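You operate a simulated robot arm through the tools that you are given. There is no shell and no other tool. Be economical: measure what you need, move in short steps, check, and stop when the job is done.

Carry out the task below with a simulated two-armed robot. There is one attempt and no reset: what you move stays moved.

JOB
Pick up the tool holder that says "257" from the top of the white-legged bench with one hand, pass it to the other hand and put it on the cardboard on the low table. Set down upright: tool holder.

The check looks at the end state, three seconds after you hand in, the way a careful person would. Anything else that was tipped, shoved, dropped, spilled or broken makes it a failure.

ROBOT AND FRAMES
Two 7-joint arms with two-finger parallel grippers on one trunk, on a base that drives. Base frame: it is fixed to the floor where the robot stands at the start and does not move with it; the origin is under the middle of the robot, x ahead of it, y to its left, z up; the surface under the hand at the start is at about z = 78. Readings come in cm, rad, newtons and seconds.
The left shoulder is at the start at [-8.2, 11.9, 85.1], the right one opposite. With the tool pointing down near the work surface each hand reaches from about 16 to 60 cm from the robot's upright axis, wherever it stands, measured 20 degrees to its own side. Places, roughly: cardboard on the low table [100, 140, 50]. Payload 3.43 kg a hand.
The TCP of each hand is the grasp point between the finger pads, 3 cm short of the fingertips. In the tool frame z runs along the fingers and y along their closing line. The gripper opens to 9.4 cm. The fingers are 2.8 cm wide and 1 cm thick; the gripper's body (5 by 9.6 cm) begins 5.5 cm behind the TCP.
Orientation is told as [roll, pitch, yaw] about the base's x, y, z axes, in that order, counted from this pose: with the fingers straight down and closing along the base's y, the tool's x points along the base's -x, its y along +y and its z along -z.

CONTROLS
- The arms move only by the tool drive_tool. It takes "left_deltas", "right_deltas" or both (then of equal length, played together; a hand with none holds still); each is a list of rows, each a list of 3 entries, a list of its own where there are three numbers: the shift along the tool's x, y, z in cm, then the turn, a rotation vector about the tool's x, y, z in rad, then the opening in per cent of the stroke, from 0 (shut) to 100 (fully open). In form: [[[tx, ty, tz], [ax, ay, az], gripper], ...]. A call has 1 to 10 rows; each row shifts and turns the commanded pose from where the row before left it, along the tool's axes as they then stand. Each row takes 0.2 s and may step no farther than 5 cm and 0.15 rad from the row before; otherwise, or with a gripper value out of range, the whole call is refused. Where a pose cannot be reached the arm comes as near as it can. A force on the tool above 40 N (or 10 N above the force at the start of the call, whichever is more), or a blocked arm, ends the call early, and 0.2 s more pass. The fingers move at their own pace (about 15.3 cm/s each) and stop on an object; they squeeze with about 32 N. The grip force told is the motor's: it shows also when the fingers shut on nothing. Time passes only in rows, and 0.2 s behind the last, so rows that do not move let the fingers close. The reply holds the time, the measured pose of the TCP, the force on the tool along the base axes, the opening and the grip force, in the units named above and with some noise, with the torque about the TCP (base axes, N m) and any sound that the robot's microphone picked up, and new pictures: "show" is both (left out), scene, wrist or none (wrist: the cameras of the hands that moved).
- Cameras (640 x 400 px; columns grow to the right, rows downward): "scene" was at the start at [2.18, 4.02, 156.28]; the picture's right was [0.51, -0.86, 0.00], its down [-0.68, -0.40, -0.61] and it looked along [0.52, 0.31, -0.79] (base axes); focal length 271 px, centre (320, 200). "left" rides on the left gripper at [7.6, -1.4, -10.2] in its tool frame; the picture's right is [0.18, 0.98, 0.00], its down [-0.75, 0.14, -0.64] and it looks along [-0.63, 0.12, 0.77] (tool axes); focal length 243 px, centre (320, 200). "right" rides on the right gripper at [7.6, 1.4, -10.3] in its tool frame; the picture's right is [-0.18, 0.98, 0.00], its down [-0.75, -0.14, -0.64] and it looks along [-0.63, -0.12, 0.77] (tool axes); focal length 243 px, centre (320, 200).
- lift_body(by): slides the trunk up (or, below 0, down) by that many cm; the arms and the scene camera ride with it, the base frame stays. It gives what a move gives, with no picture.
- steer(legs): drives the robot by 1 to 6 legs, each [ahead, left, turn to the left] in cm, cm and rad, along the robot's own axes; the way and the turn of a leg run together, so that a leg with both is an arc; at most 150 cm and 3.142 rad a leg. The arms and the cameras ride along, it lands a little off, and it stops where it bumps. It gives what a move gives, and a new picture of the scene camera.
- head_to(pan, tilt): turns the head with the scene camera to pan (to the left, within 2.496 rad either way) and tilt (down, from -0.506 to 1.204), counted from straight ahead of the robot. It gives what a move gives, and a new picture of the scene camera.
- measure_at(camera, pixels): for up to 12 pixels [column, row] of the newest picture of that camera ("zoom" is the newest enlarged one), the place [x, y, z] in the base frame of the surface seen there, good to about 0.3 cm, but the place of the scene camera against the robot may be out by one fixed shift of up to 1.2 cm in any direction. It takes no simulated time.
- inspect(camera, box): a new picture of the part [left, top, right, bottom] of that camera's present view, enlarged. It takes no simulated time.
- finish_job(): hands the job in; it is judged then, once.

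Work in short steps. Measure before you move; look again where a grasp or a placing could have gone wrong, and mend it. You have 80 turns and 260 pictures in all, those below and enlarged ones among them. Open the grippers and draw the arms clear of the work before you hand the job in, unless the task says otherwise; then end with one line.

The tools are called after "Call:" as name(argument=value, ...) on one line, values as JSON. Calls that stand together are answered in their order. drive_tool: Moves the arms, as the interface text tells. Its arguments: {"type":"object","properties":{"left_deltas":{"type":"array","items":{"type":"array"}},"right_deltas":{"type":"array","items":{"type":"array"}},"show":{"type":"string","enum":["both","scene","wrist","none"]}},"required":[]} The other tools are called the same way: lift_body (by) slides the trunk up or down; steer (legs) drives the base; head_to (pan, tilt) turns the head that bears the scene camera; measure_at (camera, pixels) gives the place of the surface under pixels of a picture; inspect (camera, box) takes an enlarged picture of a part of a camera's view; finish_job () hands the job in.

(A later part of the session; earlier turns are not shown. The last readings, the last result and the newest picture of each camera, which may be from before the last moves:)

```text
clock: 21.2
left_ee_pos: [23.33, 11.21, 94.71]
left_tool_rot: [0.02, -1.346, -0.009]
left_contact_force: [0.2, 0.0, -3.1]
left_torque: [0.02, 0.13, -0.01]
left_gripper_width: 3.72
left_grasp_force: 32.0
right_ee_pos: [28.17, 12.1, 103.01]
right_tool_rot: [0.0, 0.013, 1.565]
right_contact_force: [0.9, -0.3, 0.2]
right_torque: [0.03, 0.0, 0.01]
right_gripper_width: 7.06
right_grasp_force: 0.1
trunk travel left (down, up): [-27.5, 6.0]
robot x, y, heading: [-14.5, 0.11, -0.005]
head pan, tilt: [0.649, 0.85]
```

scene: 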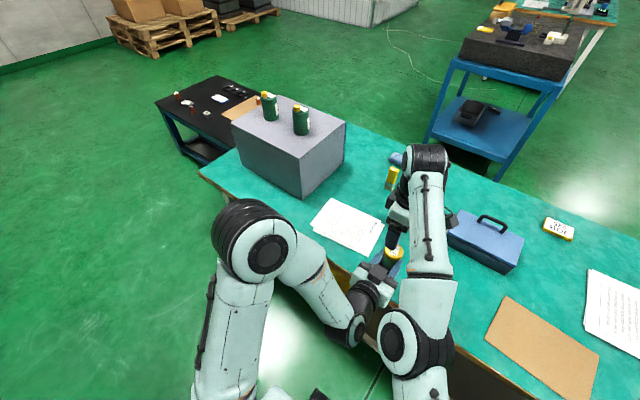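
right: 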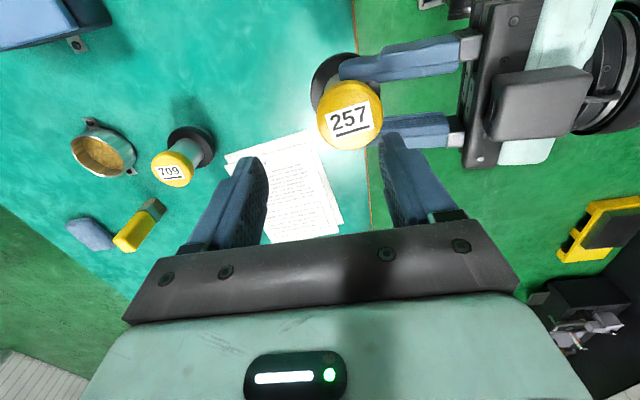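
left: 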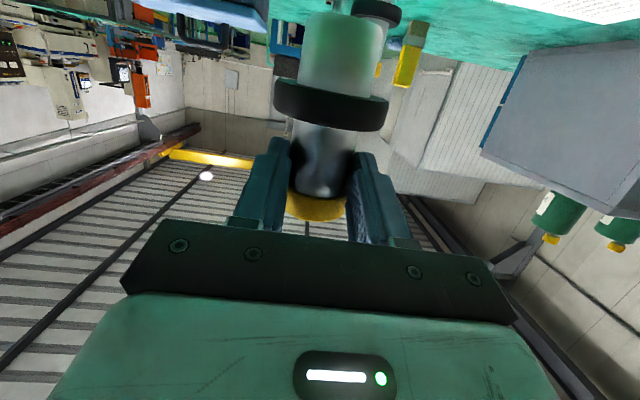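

Settled at (28.2,12.1,103.0). I shift it back 2.35 cm and right 1.1 cm at this height in small steps.

Call:
drive_tool(right_deltas=[[[0.55, 1.2, 0], [0, 0, 0], 75], [[0.55, 1.15, 0], [0, 0, 0], 75], [[0, 0, 0], [0, 0, 0], 75]])

Call:
inspect(camera="right", box=[200, 60, 440, 210])

```text
clock: 22.1
left_ee_pos: [23.19, 11.26, 94.65]
left_tool_rot: [0.018, -1.345, -0.009]
left_contact_force: [-0.6, 0.7, -3.4]
left_torque: [-0.01, 0.11, 0.03]
left_gripper_width: 3.71
left_grasp_force: 32.3
right_ee_pos: [27.77, 12.31, 104.05]
right_tool_rot: [-0.001, 0.015, 1.563]
right_contact_force: [-0.2, -0.1, 0.0]
right_torque: [-0.02, 0.02, -0.04]
right_gripper_width: 7.03
right_grasp_force: 0.2
right hand out of reach, approached as far as the arm can: row 1, 2
trunk travel left (down, up): [-27.5, 6.0]
robot x, y, heading: [-14.9, -0.17, -0.004]
head pan, tilt: [0.649, 0.85]
```

scene: 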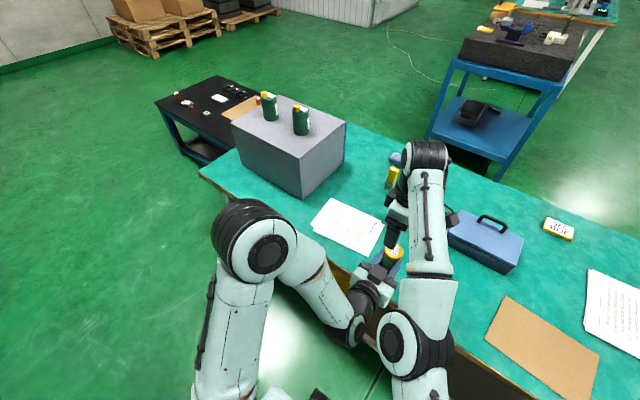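
right: 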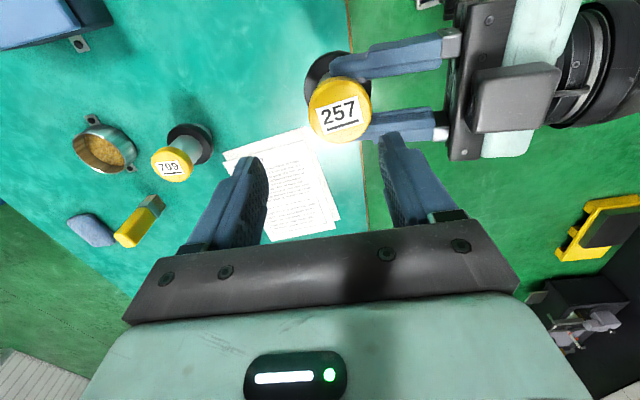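

```text
2.67 times, centred on (320, 135) of right
```

zoom: 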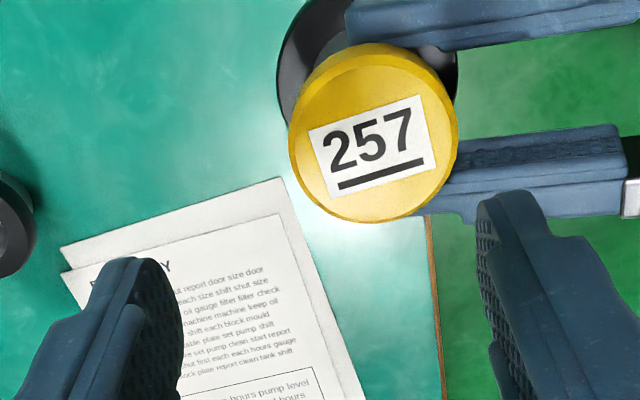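

The right arm is near a limit because the hand is so high above its shoulder. I back the robot 28 cm away from the bench so the handover can be done lower.

Call:
steer(legs=[[-28, 0, 0]])

Call:
drive_tool(left_deltas=[[[1.95, 0, 0.45], [0, 0, 0], 0], [[1.95, 0, 0.45], [0, 0, 0], 0], [[1.95, 0, 0.45], [0, 0, 0], 0], [[1.95, 0, 0.45], [0, 0, 0], 0], [[1.95, 0, 0.45], [0, 0, 0], 0], [[1.95, 0, 0.45], [0, 0, 0], 0], [[0, 0, 0], [0, 0, 0], 0]])

```text
clock: 24.0
left_ee_pos: [-4.72, 10.96, 94.66]
left_tool_rot: [0.018, -1.348, -0.011]
left_contact_force: [0.5, 0.0, -3.9]
left_torque: [0.0, 0.1, 0.0]
left_gripper_width: 3.7
left_grasp_force: 31.9
right_ee_pos: [-0.4, 12.24, 104.15]
right_tool_rot: [0.0, 0.015, 1.562]
right_contact_force: [0.2, 0.3, -0.3]
right_torque: [0.0, 0.02, 0.01]
right_gripper_width: 7.03
right_grasp_force: 0.0
trunk travel left (down, up): [-27.5, 6.0]
robot x, y, heading: [-42.69, -0.12, 0.001]
head pan, tilt: [0.649, 0.85]
```

scene: 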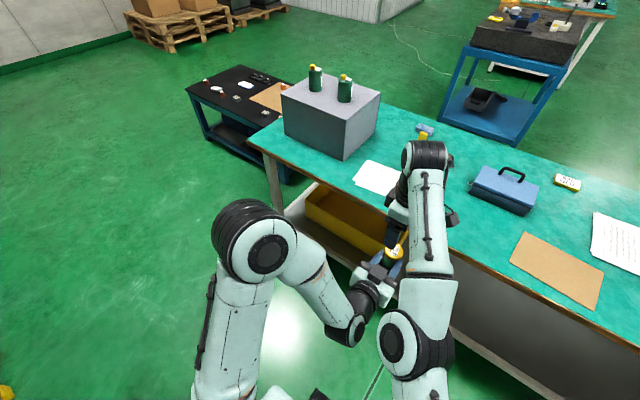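

```text
clock: 25.6
left_ee_pos: [-4.85, 11.14, 82.74]
left_tool_rot: [0.015, -1.35, -0.013]
left_contact_force: [0.1, 0.7, -4.6]
left_torque: [-0.01, 0.09, 0.01]
left_gripper_width: 3.7
left_grasp_force: 31.8
right_ee_pos: [-0.26, 12.24, 104.12]
right_tool_rot: [0.001, 0.015, 1.561]
right_contact_force: [0.1, 0.2, 0.4]
right_torque: [-0.01, 0.02, 0.01]
right_gripper_width: 7.04
right_grasp_force: 0.1
trunk travel left (down, up): [-27.5, 6.0]
robot x, y, heading: [-43.15, -0.23, -0.002]
head pan, tilt: [0.649, 0.85]
```

scene: 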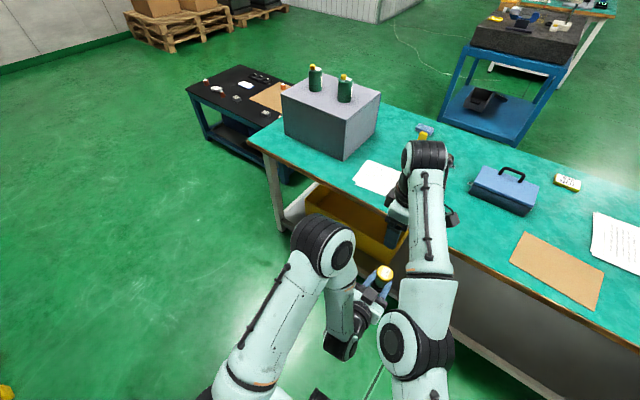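
left: 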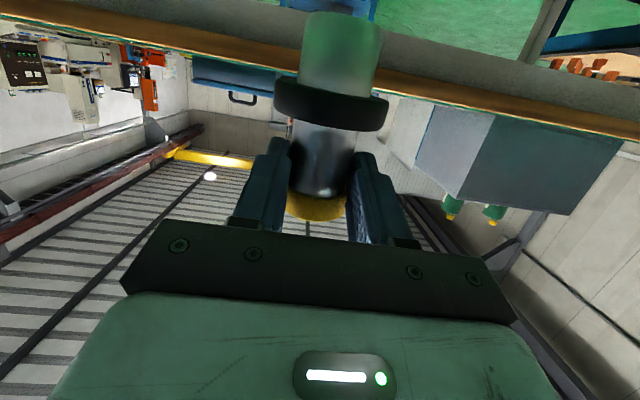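

The left hand lowered fine; cap is now around (−2.3,10.9), top ≈85.1. I lower the right hand 11 cm, then shift it over the cap.

Call:
drive_tool(right_deltas=[[[0, 0, 2.2], [0, 0, 0], 75], [[0, 0, 2.2], [0, 0, 0], 75], [[0, 0, 2.2], [0, 0, 0], 75], [[0, 0, 2.2], [0, 0, 0], 75], [[0, 0, 2.2], [0, 0, 0], 75], [[0.6, 1, 0], [0, 0, 0], 75], [[0.6, 1, 0], [0, 0, 0], 75], [[0, 0, 0], [0, 0, 0], 75], [[0, 0, 0], [0, 0, 0], 75]])

Call:
inspect(camera="right", box=[200, 80, 440, 230])

```text
clock: 27.6
left_ee_pos: [-4.76, 11.14, 82.75]
left_tool_rot: [0.017, -1.345, -0.012]
left_contact_force: [0.1, -0.4, -4.4]
left_torque: [0.0, 0.1, -0.04]
left_gripper_width: 3.73
left_grasp_force: 31.3
right_ee_pos: [2.44, 13.72, 94.71]
right_tool_rot: [0.002, 0.017, 1.561]
right_contact_force: [-0.4, 0.7, 0.2]
right_torque: [-0.02, 0.0, -0.02]
right_gripper_width: 7.05
right_grasp_force: 0.1
right hand out of reach, approached as far as the arm can: row 1, 2, 3, 4, 5, 6, 7
trunk travel left (down, up): [-27.5, 6.0]
robot x, y, heading: [-42.89, -0.11, -0.005]
head pan, tilt: [0.649, 0.85]
```

scene: 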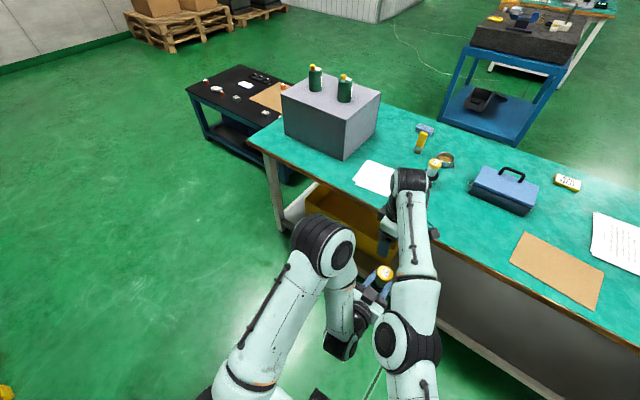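
right: 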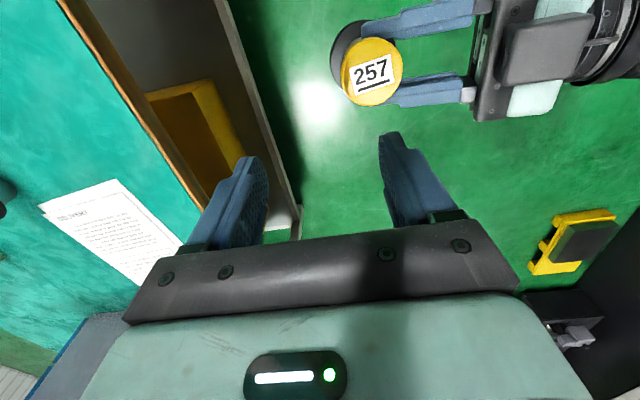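

```text
2.67 times, centred on (320, 155) of right
```

zoom: 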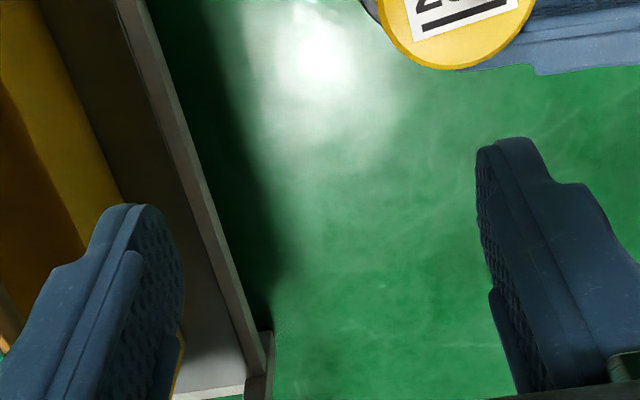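

This posture of the right arm is limited at that yaw. Better: the right hand returns to yaw 0 (its proven workspace) and the left hand yaws to point to the right, so the two grips still cross. First the right hand moves away up/right and unwinds.

Call:
drive_tool(right_deltas=[[[4, 0, -2], [0, 0, 0], 75], [[4, 0, -2], [0, 0, 0], 75], [[4, 0, -2], [0, 0, 0], 75], [[4, 0, -2], [0, 0, 0], 75], [[0, 0, 0], [0, 0, 0.15], 75], [[0, 0, 0], [0, 0, 0.15], 75], [[0, 0, 0], [0, 0, 0.15], 75], [[0, 0, 0], [0, 0, 0.15], 75], [[0, 0, 0], [0, 0, 0.15], 75], [[0, 0, 0], [0, 0, 0.15], 75]], show="none")

Call:
drive_tool(right_deltas=[[[0, 0, 0], [0, 0, 0.15], 100], [[0, 0, 0], [0, 0, 0.15], 100], [[0, 0, 0], [0, 0, 0.15], 100], [[0, 0, 0], [0, 0, 0.15], 100], [[0, 0, 0], [0, 0, 0.06], 100], [[0, 0, 0], [0, 0, 0], 100], [[0, 0, 0], [0, 0, 0], 100]], left_deltas=[[[0, 0, 0], [0.146, 0, 0.033], 0], [[0, 0, 0], [0.146, 0, 0.033], 0], [[0, 0, 0], [0.146, 0, 0.033], 0], [[0, 0, 0], [0.146, 0, 0.033], 0], [[0, 0, 0], [0.146, 0, 0.033], 0], [[0, 0, 0], [0.146, 0, 0.033], 0], [[0, 0, 0], [0.146, 0, 0.033], 0]])

```text
clock: 29.8
left_ee_pos: [-4.93, 11.2, 82.75]
left_tool_rot: [0.016, -1.346, -0.011]
left_contact_force: [0.2, 0.1, -4.3]
left_torque: [0.02, 0.14, 0.0]
left_gripper_width: 3.74
left_grasp_force: 32.2
right_ee_pos: [5.39, -0.77, 104.27]
right_tool_rot: [-0.011, 0.011, 0.658]
right_contact_force: [0.8, 0.1, 0.5]
right_torque: [0.02, 0.0, 0.02]
right_gripper_width: 7.05
right_grasp_force: 0.0
right hand out of reach, approached as far as the arm can: row 1, 2, 3, 4
trunk travel left (down, up): [-27.5, 6.0]
robot x, y, heading: [-42.67, 0.05, -0.0]
head pan, tilt: [0.649, 0.85]
```

```text
clock: 31.4
left_ee_pos: [-4.61, 11.15, 82.68]
left_tool_rot: [-0.003, -1.343, -1.043]
left_contact_force: [0.7, -0.3, -4.1]
left_torque: [0.11, 0.06, 0.01]
left_gripper_width: 3.72
left_grasp_force: 31.8
right_ee_pos: [5.38, -0.76, 104.27]
right_tool_rot: [-0.016, 0.001, -0.001]
right_contact_force: [0.0, -0.4, 0.1]
right_torque: [0.02, -0.01, -0.02]
right_gripper_width: 9.38
right_grasp_force: 0.0
trunk travel left (down, up): [-27.5, 6.0]
robot x, y, heading: [-43.03, -0.04, -0.003]
head pan, tilt: [0.649, 0.85]
```

scene: 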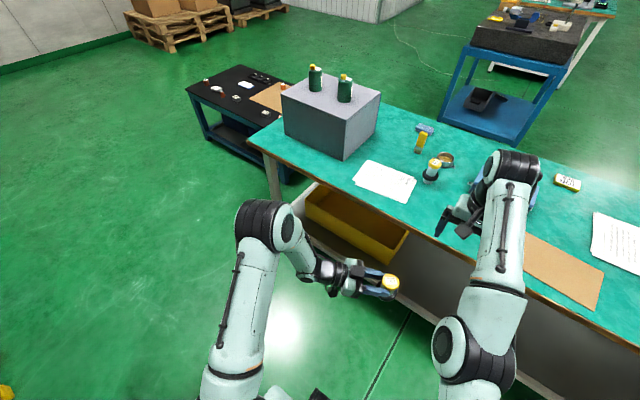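
right: 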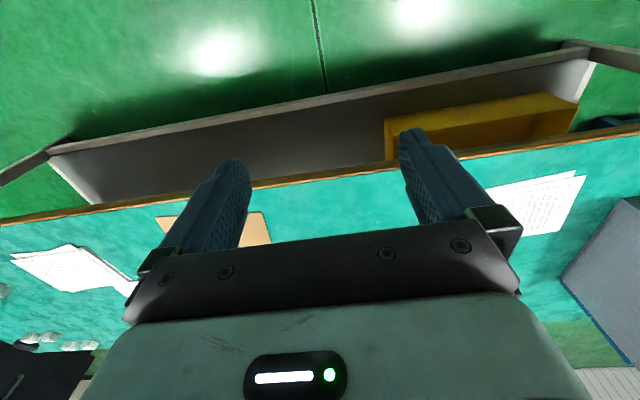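
left: 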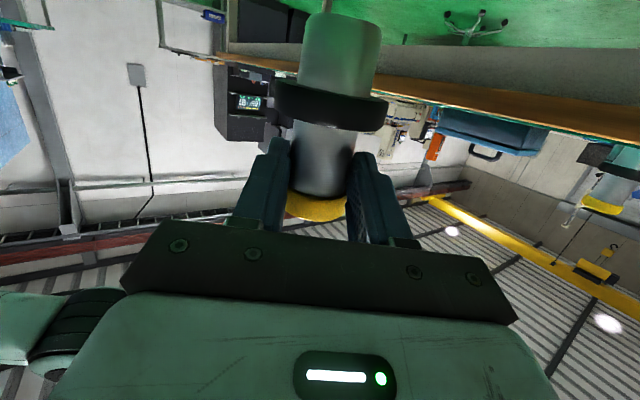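

Both turns worked and the holder stays upright. I finish the left yaw to −1.5 and shift it 3 cm to the right, then measure the cap.

Call:
drive_tool(left_deltas=[[[0, 0, 0], [0.146, 0, 0.033], 0], [[0, 0, 0], [0.146, 0, 0.033], 0], [[0, 0, 0], [0.146, 0, 0.033], 0], [[-0.33, -0.1, 1.46], [0, 0, 0], 0], [[-0.33, -0.1, 1.46], [0, 0, 0], 0], [[0, 0, 0], [0, 0, 0], 0]])

Call:
inspect(camera="scene", box=[330, 240, 450, 320])

Call:
measure_at(camera="left", pixels=[[342, 20], [340, 50], [338, 75], [332, 100], [332, 120], [322, 150], [320, 180], [316, 205]])

```text
clock: 32.8
left_ee_pos: [-4.56, 8.25, 82.8]
left_tool_rot: [-0.008, -1.342, -1.484]
left_contact_force: [-0.8, 0.2, -4.4]
left_torque: [0.11, 0.02, 0.01]
left_gripper_width: 3.75
left_grasp_force: 31.6
right_ee_pos: [5.44, -0.76, 104.27]
right_tool_rot: [-0.016, 0.001, 0.0]
right_contact_force: [0.3, 0.5, 0.5]
right_torque: [0.02, 0.0, 0.0]
right_gripper_width: 9.4
right_grasp_force: 0.1
trunk travel left (down, up): [-27.5, 6.0]
robot x, y, heading: [-43.07, -0.38, -0.003]
head pan, tilt: [0.649, 0.85]
```

scene: 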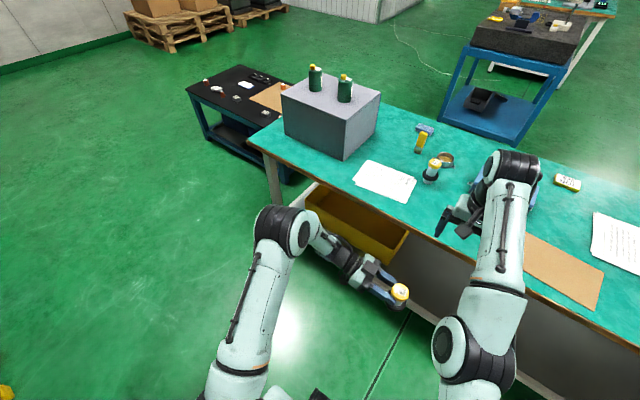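
left: 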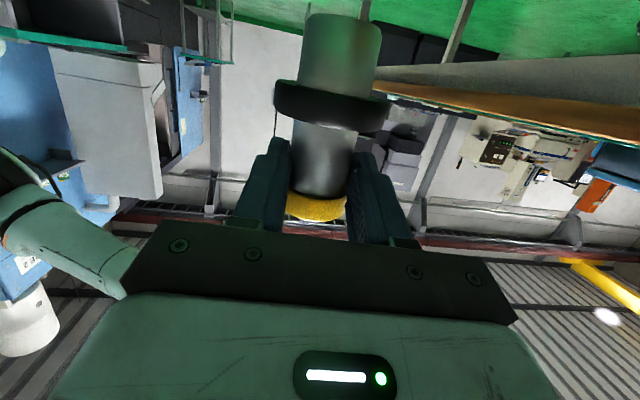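

```text
5.00 times, centred on (390, 280) of scene
```

zoom: 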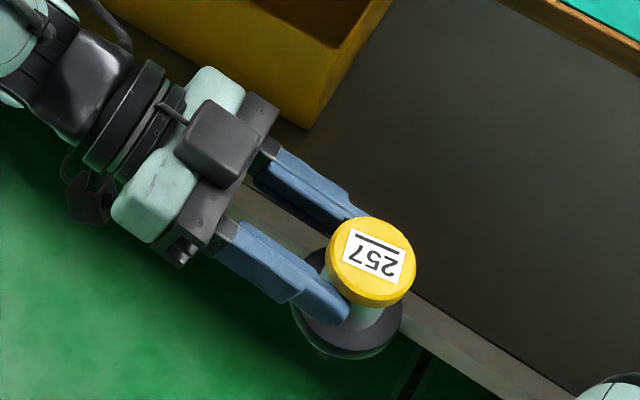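

```text
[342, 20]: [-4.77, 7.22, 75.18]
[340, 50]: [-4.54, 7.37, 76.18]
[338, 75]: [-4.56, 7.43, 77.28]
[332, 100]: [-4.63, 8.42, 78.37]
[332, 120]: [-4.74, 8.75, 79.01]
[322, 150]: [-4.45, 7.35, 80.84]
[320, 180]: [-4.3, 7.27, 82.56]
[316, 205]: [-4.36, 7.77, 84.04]
```

Holder is upright with axis ≈(−4.4,5.7), top ≈85.3. I bring the right hand over it at z≈94.

Call:
drive_tool(right_deltas=[[[2.46, 1.62, 0], [0, 0, 0], 75], [[2.46, 1.62, 0], [0, 0, 0], 75], [[2.46, 1.62, 0], [0, 0, 0], 75], [[2.46, 1.62, 0], [0, 0, 0], 75], [[0, 0, 2.5], [0, 0, 0], 75], [[0, 0, 2.5], [0, 0, 0], 75], [[0, 0, 2.5], [0, 0, 0], 75], [[0, 0, 2.5], [0, 0, 0], 75], [[0, 0, 0], [0, 0, 0], 75]])

Call:
inspect(camera="right", box=[200, 80, 440, 230])

```text
clock: 34.8
left_ee_pos: [-4.56, 8.19, 82.74]
left_tool_rot: [-0.009, -1.344, -1.485]
left_contact_force: [0.4, -0.6, -4.0]
left_torque: [0.1, -0.02, 0.03]
left_gripper_width: 3.7
left_grasp_force: 32.0
right_ee_pos: [4.61, 8.13, 97.2]
right_tool_rot: [-0.014, 0.005, 0.001]
right_contact_force: [0.4, 0.2, 0.5]
right_torque: [-0.02, -0.03, 0.02]
right_gripper_width: 7.04
right_grasp_force: 0.1
right hand out of reach, approached as far as the arm can: row 1, 2, 3, 4, 5, 6, 7, 8
trunk travel left (down, up): [-27.5, 6.0]
robot x, y, heading: [-42.8, -0.24, 0.0]
head pan, tilt: [0.649, 0.85]
```

scene: 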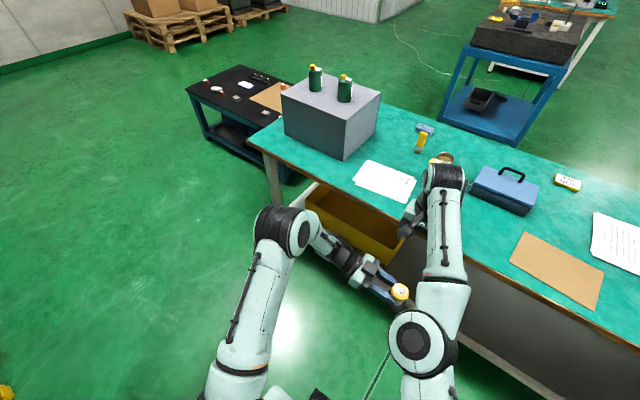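
right: 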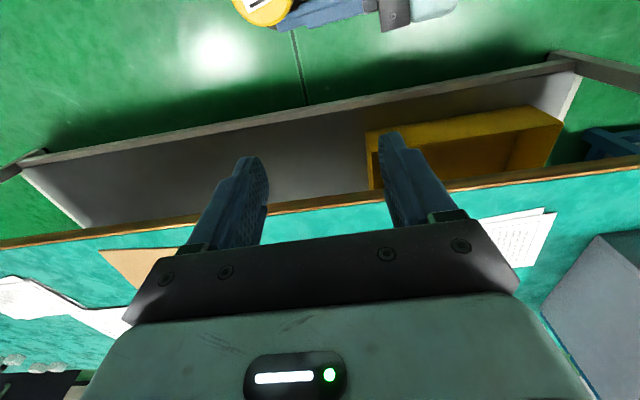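

```text
2.67 times, centred on (320, 155) of right
```

zoom: 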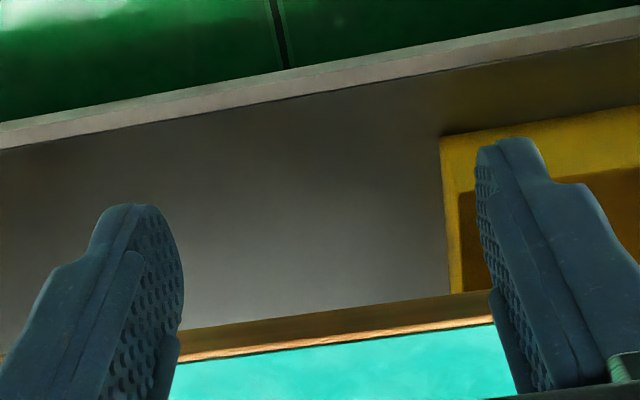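

The right arm can't come in that close in its current posture, but reaches ~48 cm ahead. I bring the left hand with the holder forward 12 cm and right 4 cm instead (still short of the bench edge).

Call:
drive_tool(left_deltas=[[[0, 2.4, 0], [0, 0, 0], 0], [[0, 2.4, 0], [0, 0, 0], 0], [[0, 2.4, 0], [0, 0, 0], 0], [[0, 2.4, 0], [0, 0, 0], 0], [[0, 2.4, 0], [0, 0, 0], 0], [[-0.45, 0, 1.95], [0, 0, 0], 0], [[-0.45, 0, 1.95], [0, 0, 0], 0], [[0, 0, 0], [0, 0, 0], 0]])

Call:
drive_tool(right_deltas=[[[-1.5, -2.6, 0], [0, 0, 0], 75], [[-1.5, -2.7, 0], [0, 0, 0], 75], [[0, 0, 0], [0, 0, 0], 75], [[0, 0, 0], [0, 0, 0], 75]])

```text
clock: 36.6
left_ee_pos: [7.59, 5.22, 82.6]
left_tool_rot: [-0.006, -1.343, -1.483]
left_contact_force: [-0.7, -0.5, -4.4]
left_torque: [0.1, -0.01, 0.01]
left_gripper_width: 3.72
left_grasp_force: 32.4
right_ee_pos: [4.48, 8.25, 97.31]
right_tool_rot: [-0.017, 0.002, 0.003]
right_contact_force: [-0.2, 0.2, -1.1]
right_torque: [-0.01, 0.01, 0.01]
right_gripper_width: 7.04
right_grasp_force: 0.0
trunk travel left (down, up): [-27.5, 6.0]
robot x, y, heading: [-43.1, 0.3, -0.001]
head pan, tilt: [0.649, 0.85]
```

scene: 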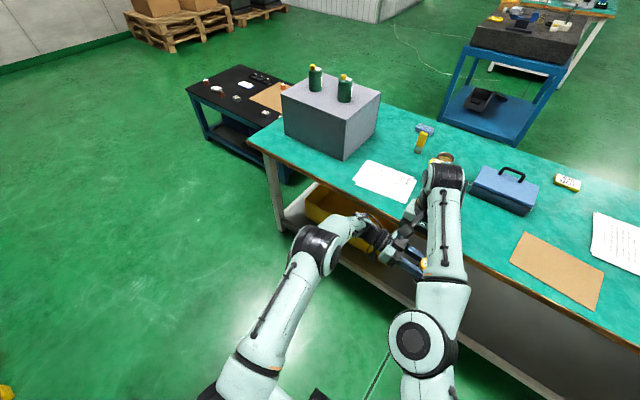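
left: 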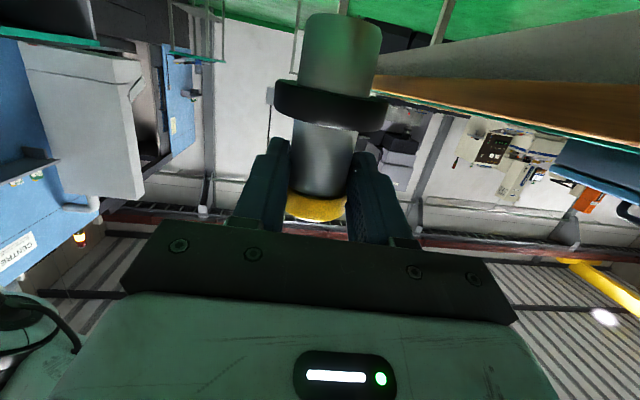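

```text
clock: 37.6
left_ee_pos: [7.61, 5.26, 82.65]
left_tool_rot: [-0.009, -1.342, -1.484]
left_contact_force: [-0.9, 0.1, -4.3]
left_torque: [0.15, 0.06, -0.01]
left_gripper_width: 3.71
left_grasp_force: 31.8
right_ee_pos: [7.21, 2.89, 97.27]
right_tool_rot: [-0.013, -0.003, 0.001]
right_contact_force: [0.1, 0.0, 0.4]
right_torque: [0.0, -0.03, 0.02]
right_gripper_width: 7.05
right_grasp_force: 0.1
right hand out of reach, approached as far as the arm can: row 2
trunk travel left (down, up): [-27.5, 6.0]
robot x, y, heading: [-43.01, 0.33, -0.005]
head pan, tilt: [0.649, 0.85]
```

scene: 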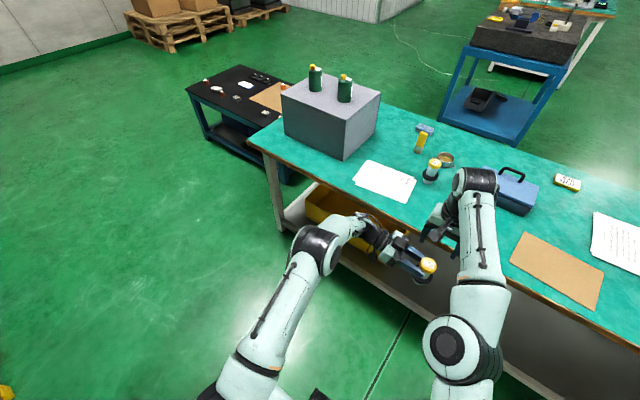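
right: 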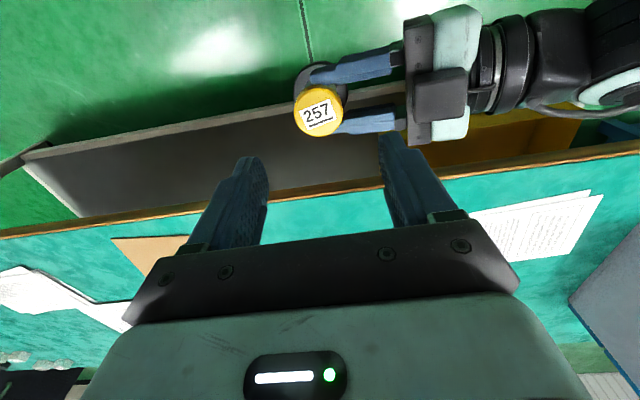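

Now the right hand is over the holder: (7.2,2.9,97.3), cap at (318,110) in its view. I measure the cap.

Call:
inspect(camera="right", box=[260, 60, 380, 160])

Call:
measure_at(camera="right", pixels=[[319, 111], [319, 90], [319, 131], [297, 111], [341, 111], [365, 70], [370, 122]])

```text
4.00 times, centred on (320, 110) of right
```

zoom: 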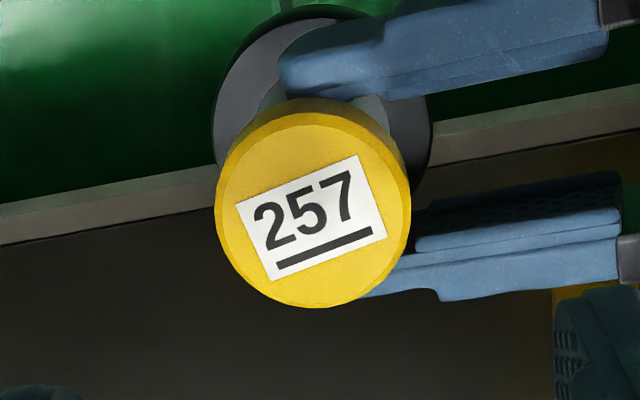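

```text
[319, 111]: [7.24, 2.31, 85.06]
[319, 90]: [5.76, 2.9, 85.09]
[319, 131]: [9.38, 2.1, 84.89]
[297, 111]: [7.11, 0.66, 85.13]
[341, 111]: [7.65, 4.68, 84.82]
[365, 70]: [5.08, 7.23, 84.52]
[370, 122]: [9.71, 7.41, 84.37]
```

Cap centre ≈(7.45,2.65), top 85.1. I fine-align and descend to z≈89 (tips just above the cap).

Call:
drive_tool(right_deltas=[[[-0.24, -0.24, 0], [0, 0, 0], 75], [[0, 0, 2.1], [0, 0, 0], 75], [[0, 0, 2.1], [0, 0, 0], 75], [[0, 0, 2.1], [0, 0, 0], 75], [[0, 0, 2.0], [0, 0, 0], 75], [[0, 0, 0], [0, 0, 0], 75]])

Call:
inspect(camera="scene", box=[370, 220, 490, 300])

```text
clock: 39.0
left_ee_pos: [7.66, 5.26, 82.56]
left_tool_rot: [-0.007, -1.344, -1.486]
left_contact_force: [-1.0, 1.0, -2.7]
left_torque: [0.15, 0.0, -0.01]
left_gripper_width: 3.72
left_grasp_force: 31.4
right_ee_pos: [8.8, 3.23, 89.11]
right_tool_rot: [-0.016, 0.002, 0.002]
right_contact_force: [-1.0, 0.0, 0.3]
right_torque: [-0.03, 0.0, 0.03]
right_gripper_width: 7.04
right_grasp_force: 0.0
right hand out of reach, approached as far as the arm can: row 1, 3, 4, 5
trunk travel left (down, up): [-27.5, 6.0]
robot x, y, heading: [-42.56, -0.15, -0.002]
head pan, tilt: [0.649, 0.85]
```

scene: 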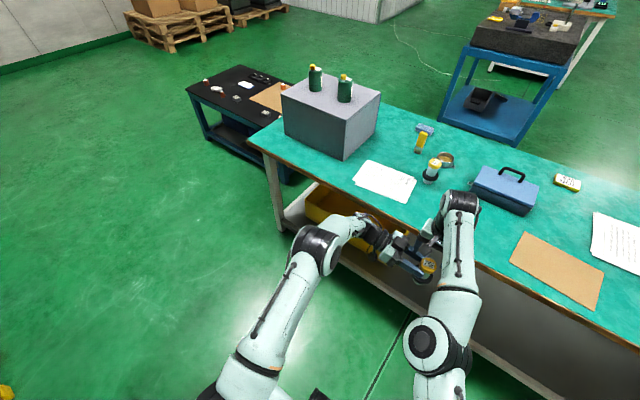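
right: 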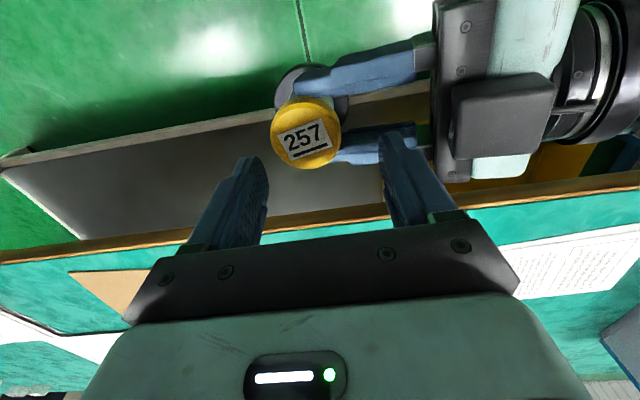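

```text
5.00 times, centred on (430, 260) of scene
```

zoom: 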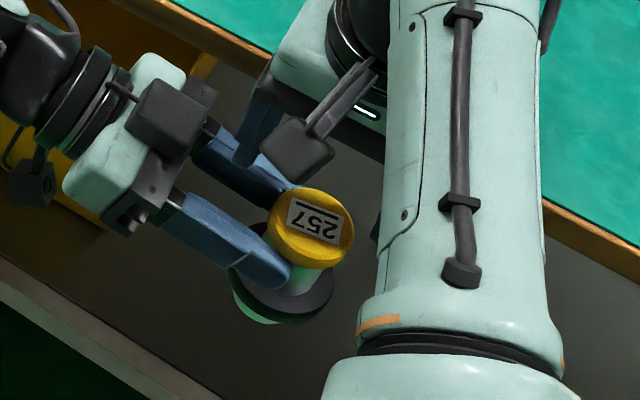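

Lowering pushed the right hand to its inner limit at x≈8.8. I move the left hand forward 2.6 cm so the cap comes within reach with margin (1 cm vertical clearance to the right fingertips).

Call:
drive_tool(left_deltas=[[[0.04, 1.3, -0.2], [0, 0, 0], 0], [[0.04, 1.3, -0.2], [0, 0, 0], 0], [[0, 0, 0], [0, 0, 0], 0]], show="none")

Call:
drive_tool(right_deltas=[[[-1.2, 0, 0], [0, 0, 0], 75], [[0, 0, 0], [0, 0, 0], 75], [[0, 0, 0], [0, 0, 0], 75]], show="wrist")

Call:
measure_at(camera="right", pixels=[[310, 135], [310, 145], [310, 155], [300, 145], [320, 145], [330, 145], [290, 145]])

```text
clock: 39.8
left_ee_pos: [10.21, 5.8, 82.65]
left_tool_rot: [-0.01, -1.344, -1.483]
left_contact_force: [0.3, -0.3, -4.1]
left_torque: [0.11, 0.05, -0.01]
left_gripper_width: 3.71
left_grasp_force: 31.9
right_ee_pos: [8.74, 3.24, 89.28]
right_tool_rot: [-0.016, 0.0, 0.002]
right_contact_force: [-0.3, 0.2, -0.8]
right_torque: [-0.02, 0.01, -0.01]
right_gripper_width: 7.07
right_grasp_force: 0.1
trunk travel left (down, up): [-27.5, 6.0]
robot x, y, heading: [-42.92, 0.07, 0.0]
head pan, tilt: [0.649, 0.85]
```

```text
clock: 40.6
left_ee_pos: [10.11, 5.59, 82.62]
left_tool_rot: [-0.008, -1.342, -1.482]
left_contact_force: [-0.3, -0.3, -4.9]
left_torque: [0.13, 0.01, 0.02]
left_gripper_width: 3.73
left_grasp_force: 32.0
right_ee_pos: [8.88, 3.13, 89.24]
right_tool_rot: [-0.018, -0.002, 0.0]
right_contact_force: [0.3, -0.6, -0.3]
right_torque: [0.03, -0.04, -0.03]
right_gripper_width: 7.07
right_grasp_force: 0.3
right hand out of reach, approached as far as the arm can: row 1
trunk travel left (down, up): [-27.5, 6.0]
robot x, y, heading: [-42.98, 0.14, -0.005]
head pan, tilt: [0.649, 0.85]
```

right: 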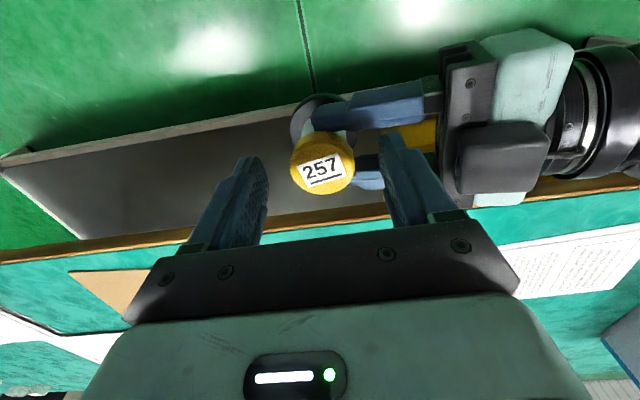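

```text
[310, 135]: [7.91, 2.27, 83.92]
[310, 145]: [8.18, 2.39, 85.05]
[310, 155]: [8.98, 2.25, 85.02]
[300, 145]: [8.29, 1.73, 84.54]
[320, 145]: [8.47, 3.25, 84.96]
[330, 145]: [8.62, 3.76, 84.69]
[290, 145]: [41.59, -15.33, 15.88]
```

The right arm is stuck because the wrist can't bend further to keep the hand vertical in this posture. Pitching the right hand forward (−0.4) relieves that, and with the fingers closing along y the pads still lie flat on the cap.

Call:
drive_tool(right_deltas=[[[0, 0, -0.5], [0, -0.15, 0], 75], [[0, 0, 0], [0, -0.15, 0], 75], [[0, 0, 0], [0, -0.1, 0], 75], [[0, 0, 0], [0, 0, 0], 75]])

Call:
measure_at(camera="right", pixels=[[310, 115], [310, 125], [310, 135], [310, 145]])

```text
clock: 41.6
left_ee_pos: [10.15, 5.73, 82.69]
left_tool_rot: [-0.009, -1.343, -1.483]
left_contact_force: [0.9, 1.0, -3.3]
left_torque: [0.1, 0.02, 0.04]
left_gripper_width: 3.72
left_grasp_force: 32.4
right_ee_pos: [15.81, 5.72, 90.78]
right_tool_rot: [-0.017, -0.398, 0.009]
right_contact_force: [-0.1, 0.5, 0.2]
right_torque: [0.04, 0.01, 0.03]
right_gripper_width: 7.06
right_grasp_force: 0.1
right hand out of reach, approached as far as the arm can: row 1, 2, 3
trunk travel left (down, up): [-27.5, 6.0]
robot x, y, heading: [-43.06, 0.24, 0.0]
head pan, tilt: [0.649, 0.85]
```

scene: 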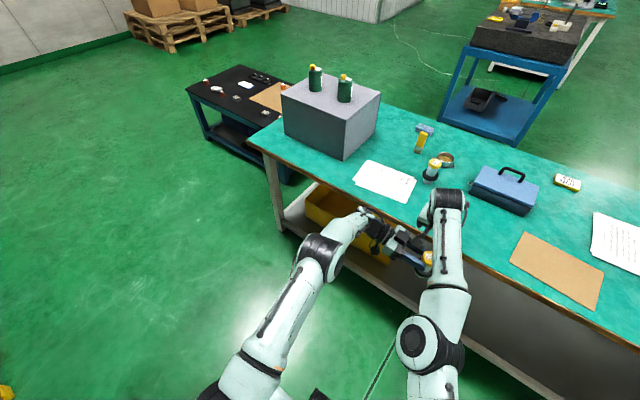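
right: 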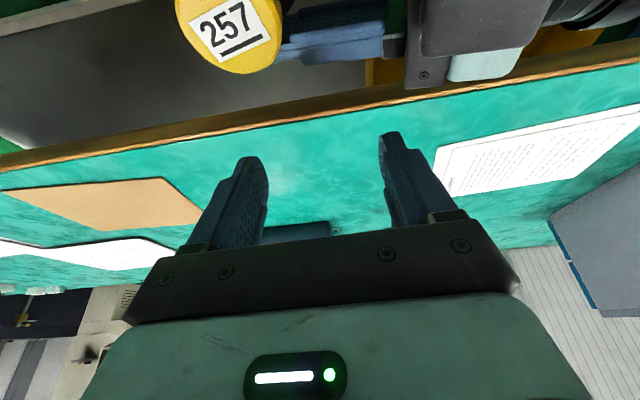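

```text
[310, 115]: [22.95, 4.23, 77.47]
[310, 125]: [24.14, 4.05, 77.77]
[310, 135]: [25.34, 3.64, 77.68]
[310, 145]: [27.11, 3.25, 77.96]
```

The wrist sits on a fixed sphere about the shoulder (elbow locked straight), so the hand can't come in. It doesn't matter: the left arm moves freely, so I'll hold the right hand vertical and bring the cap up into it with the left hand; base and trunk can do the placing. First I restore the right hand to vertical.

Call:
drive_tool(right_deltas=[[[2.3, -0.8, -1.5], [0, 0.15, 0], 75], [[2.3, -0.8, -1], [0, 0.15, 0], 75], [[2.3, -0.8, -0.5], [0, 0.1, 0], 75], [[0, 0, 0], [0, 0, 0], 75], [[0, 0, 0], [0, 0, 0], 75]])

```text
clock: 42.8
left_ee_pos: [10.2, 5.72, 82.67]
left_tool_rot: [-0.007, -1.343, -1.486]
left_contact_force: [0.1, -0.1, -4.0]
left_torque: [0.1, -0.01, 0.01]
left_gripper_width: 3.73
left_grasp_force: 31.8
right_ee_pos: [8.0, 3.27, 92.1]
right_tool_rot: [-0.017, 0.002, 0.002]
right_contact_force: [-0.9, 0.4, -0.1]
right_torque: [0.06, -0.02, 0.01]
right_gripper_width: 7.07
right_grasp_force: 0.1
right hand out of reach, approached as far as the arm can: row 2
trunk travel left (down, up): [-27.5, 6.0]
robot x, y, heading: [-43.03, -0.3, -0.004]
head pan, tilt: [0.649, 0.85]
```

scene: 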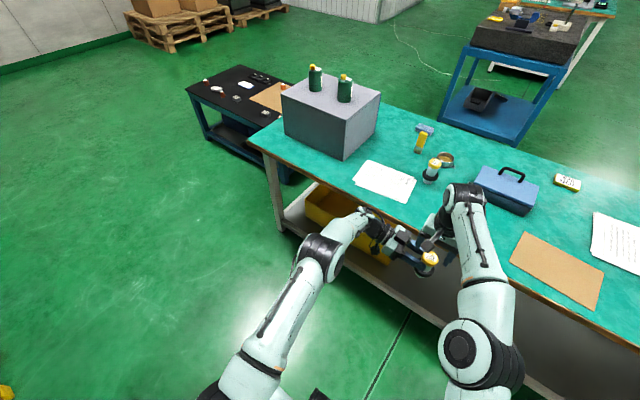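
right: 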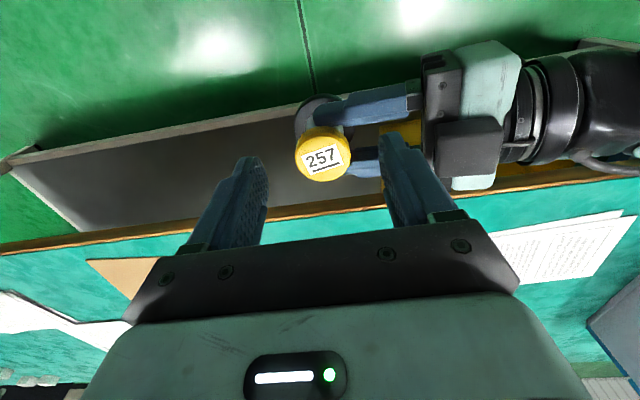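

The right hand is vertical at (8.0,3.3,92.1) and the elbow now looks bent. I measure the cap in its view at (323,155).

Call:
inspect(camera="right", box=[260, 80, 420, 200])

Call:
measure_at(camera="right", pixels=[[323, 155], [323, 137], [323, 175], [300, 155], [346, 155], [323, 150], [365, 103], [370, 170]])

```text
3.33 times, centred on (340, 140) of right
```

zoom: 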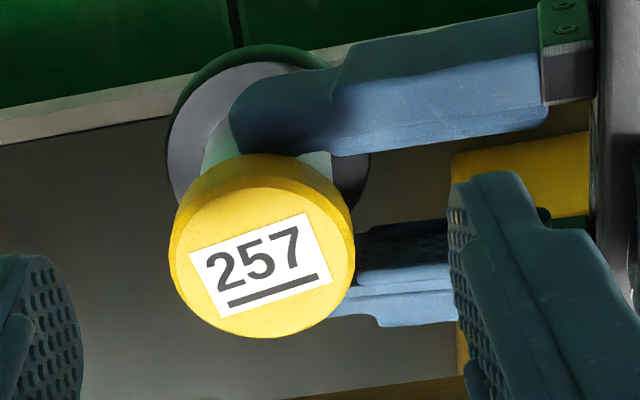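

```text
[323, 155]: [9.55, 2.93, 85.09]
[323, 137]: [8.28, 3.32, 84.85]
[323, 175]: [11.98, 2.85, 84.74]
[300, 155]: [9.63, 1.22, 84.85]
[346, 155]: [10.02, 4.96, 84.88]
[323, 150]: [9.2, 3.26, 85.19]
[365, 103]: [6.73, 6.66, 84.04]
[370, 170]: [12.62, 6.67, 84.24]
```

Cap centre (10.0,3.1). I test whether the right hand follows a small move: 2 cm forward and 2.5 cm down (tips stay 1.5 cm above the cap).

Call:
drive_tool(right_deltas=[[[-1, -0.1, 0], [0, 0, 0], 75], [[-1, -0.1, 0], [0, 0, 0], 75], [[0, 0, 1.2], [0, 0, 0], 75], [[0, 0, 1.3], [0, 0, 0], 75], [[0, 0, 0], [0, 0, 0], 75]])

```text
clock: 44.0
left_ee_pos: [10.21, 5.73, 82.59]
left_tool_rot: [-0.008, -1.344, -1.483]
left_contact_force: [-0.1, 0.4, -4.5]
left_torque: [0.07, 0.02, 0.0]
left_gripper_width: 3.73
left_grasp_force: 32.0
right_ee_pos: [8.81, 2.27, 89.43]
right_tool_rot: [-0.014, 0.001, 0.002]
right_contact_force: [0.1, 0.2, 0.3]
right_torque: [0.02, 0.0, -0.01]
right_gripper_width: 7.02
right_grasp_force: 0.0
right hand out of reach, approached as far as the arm can: row 1, 2
trunk travel left (down, up): [-27.5, 6.0]
robot x, y, heading: [-43.26, -0.27, -0.001]
head pan, tilt: [0.649, 0.85]
```

scene: 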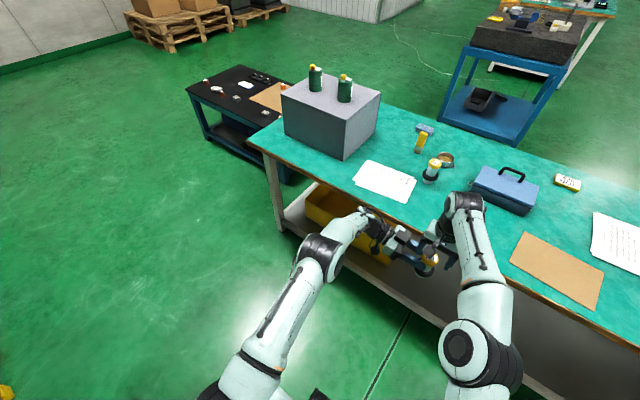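
right: 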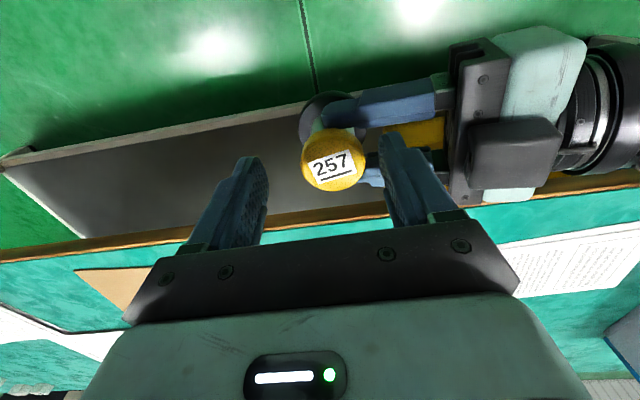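

Forward is the outer limit here, so the working region is closer in. I test pulling the right hand 2.5 cm inward.

Call:
drive_tool(right_deltas=[[[0.8, 0.3, 0], [0, 0, 0], 75], [[0.8, 0.3, 0], [0, 0, 0], 75], [[0.9, 0.3, 0], [0, 0, 0], 75], [[0, 0, 0], [0, 0, 0], 75]], show="none")

```text
clock: 45.0
left_ee_pos: [10.14, 5.63, 82.62]
left_tool_rot: [-0.009, -1.344, -1.483]
left_contact_force: [0.2, 0.1, -4.4]
left_torque: [0.09, -0.02, -0.01]
left_gripper_width: 3.71
left_grasp_force: 31.7
right_ee_pos: [6.42, 3.25, 89.39]
right_tool_rot: [-0.014, 0.001, 0.003]
right_contact_force: [1.1, 1.1, 0.3]
right_torque: [-0.02, -0.04, 0.0]
right_gripper_width: 7.04
right_grasp_force: 0.1
trunk travel left (down, up): [-27.5, 6.0]
robot x, y, heading: [-42.87, -0.03, -0.004]
head pan, tilt: [0.649, 0.85]
```

It follows exactly now. I bring the left hand back 5.5 cm and the right hand to match, both over x≈4.6.

Call:
drive_tool(left_deltas=[[[0.03, -1.85, -0.15], [0, 0, 0], 0], [[0.03, -1.85, -0.15], [0, 0, 0], 0], [[0.04, -1.8, -0.17], [0, 0, 0], 0], [[0, 0, 0], [0, 0, 0], 0]], right_deltas=[[[0.6, 0, 0], [0, 0, 0], 75], [[0.6, 0, 0], [0, 0, 0], 75], [[0.6, 0, 0], [0, 0, 0], 75], [[0, 0, 0], [0, 0, 0], 75]], show="wrist")

Call:
inspect(camera="right", box=[260, 120, 420, 240])

Call:
measure_at(camera="left", pixels=[[340, 50], [338, 75], [322, 150], [320, 180], [316, 208]])

```text
clock: 46.0
left_ee_pos: [4.58, 5.62, 82.62]
left_tool_rot: [-0.009, -1.343, -1.485]
left_contact_force: [0.6, 0.6, -4.9]
left_torque: [0.11, 0.01, 0.04]
left_gripper_width: 3.72
left_grasp_force: 31.2
right_ee_pos: [4.56, 3.16, 89.47]
right_tool_rot: [-0.016, 0.002, 0.002]
right_contact_force: [1.0, -0.3, 0.6]
right_torque: [-0.02, -0.04, 0.01]
right_gripper_width: 7.06
right_grasp_force: 0.0
trunk travel left (down, up): [-27.5, 6.0]
robot x, y, heading: [-42.84, -0.06, 0.002]
head pan, tilt: [0.649, 0.85]
```

right: 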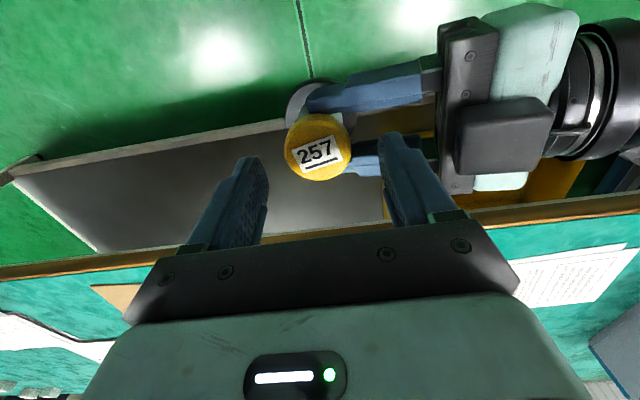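
left: 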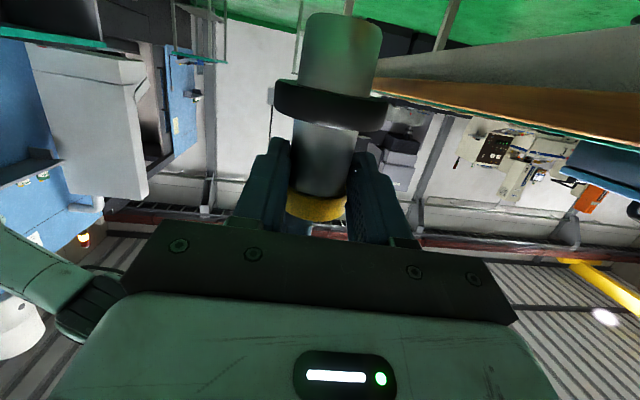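

```text
3.33 times, centred on (340, 180) of right
```

zoom: 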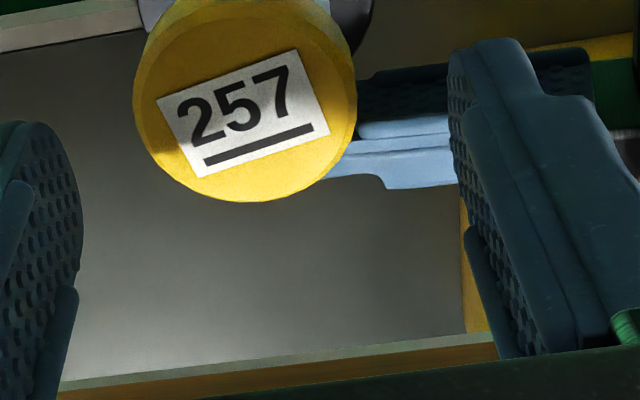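

```text
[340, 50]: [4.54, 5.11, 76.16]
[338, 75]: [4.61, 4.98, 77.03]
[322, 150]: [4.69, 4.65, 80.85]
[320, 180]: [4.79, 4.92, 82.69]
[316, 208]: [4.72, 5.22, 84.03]
```

Call:
measure_at(camera="right", pixels=[[318, 150], [318, 130], [318, 176], [289, 150], [347, 150], [318, 155]])

```text
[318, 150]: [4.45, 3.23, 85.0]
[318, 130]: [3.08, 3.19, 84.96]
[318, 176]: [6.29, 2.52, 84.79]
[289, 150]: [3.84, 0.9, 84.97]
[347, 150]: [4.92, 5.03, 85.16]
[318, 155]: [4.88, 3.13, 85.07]
```

Cap centre (4.5,3.0), right hand (4.56,3.16): aligned, with the right fingers between the left ones. I descend 2.7 cm around the cap.

Call:
drive_tool(right_deltas=[[[0, -0.1, 0.9], [0, 0, 0], 75], [[0, 0, 0.9], [0, 0, 0], 75], [[0, 0, 0.9], [0, 0, 0], 75], [[0, 0, 0], [0, 0, 0], 75]])

Call:
inspect(camera="scene", box=[370, 220, 490, 300])

Call:
inspect(camera="left", box=[220, 100, 440, 240])

```text
clock: 47.0
left_ee_pos: [4.6, 5.82, 82.7]
left_tool_rot: [-0.01, -1.346, -1.485]
left_contact_force: [-1.2, -0.4, -4.7]
left_torque: [0.12, 0.01, 0.03]
left_gripper_width: 3.69
left_grasp_force: 32.0
right_ee_pos: [4.37, 3.05, 86.73]
right_tool_rot: [-0.013, -0.001, 0.0]
right_contact_force: [-0.1, -0.6, -0.2]
right_torque: [-0.01, 0.02, 0.04]
right_gripper_width: 7.03
right_grasp_force: 0.0
trunk travel left (down, up): [-27.5, 6.0]
robot x, y, heading: [-42.98, 0.25, -0.004]
head pan, tilt: [0.649, 0.85]
```

scene: 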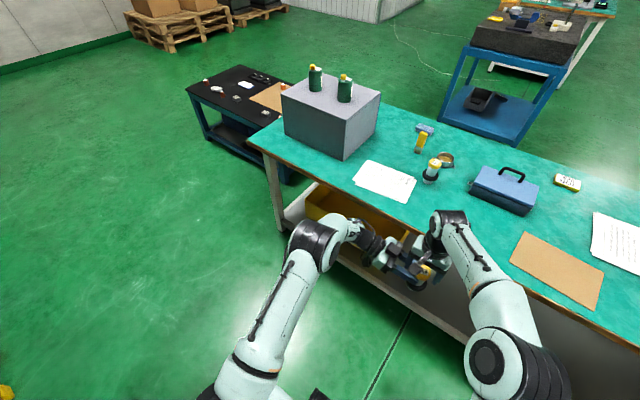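
right: 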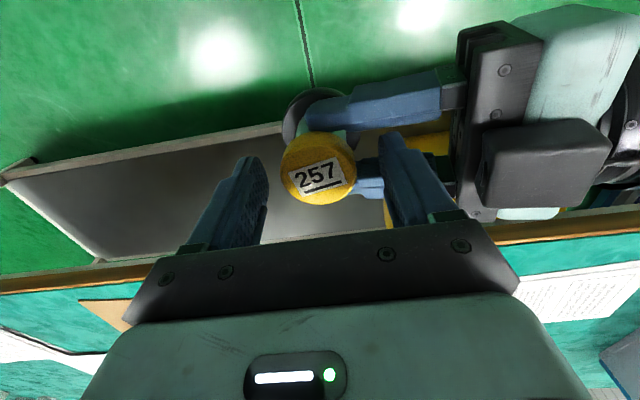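

```text
5.00 times, centred on (430, 260) of scene
```

zoom: 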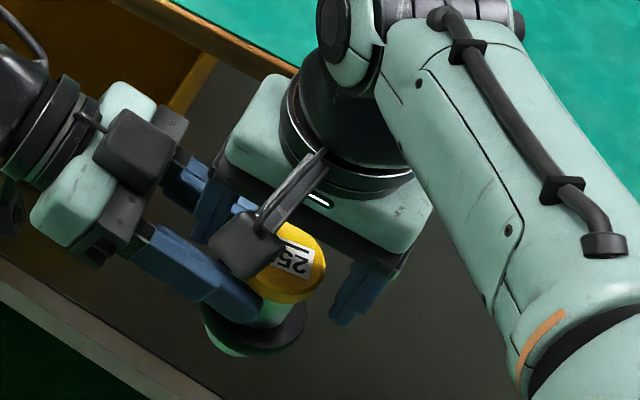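

```text
2.86 times, centred on (330, 170) of left
```

zoom: 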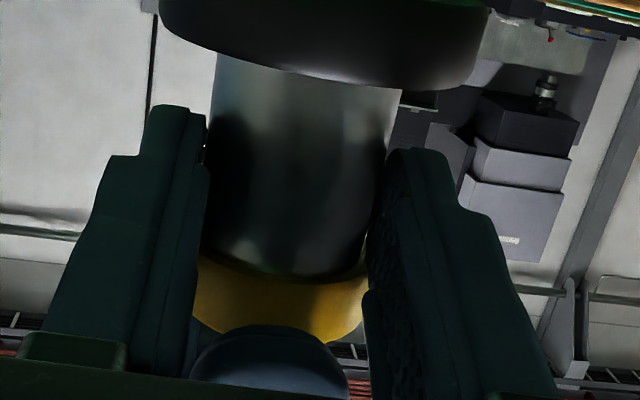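

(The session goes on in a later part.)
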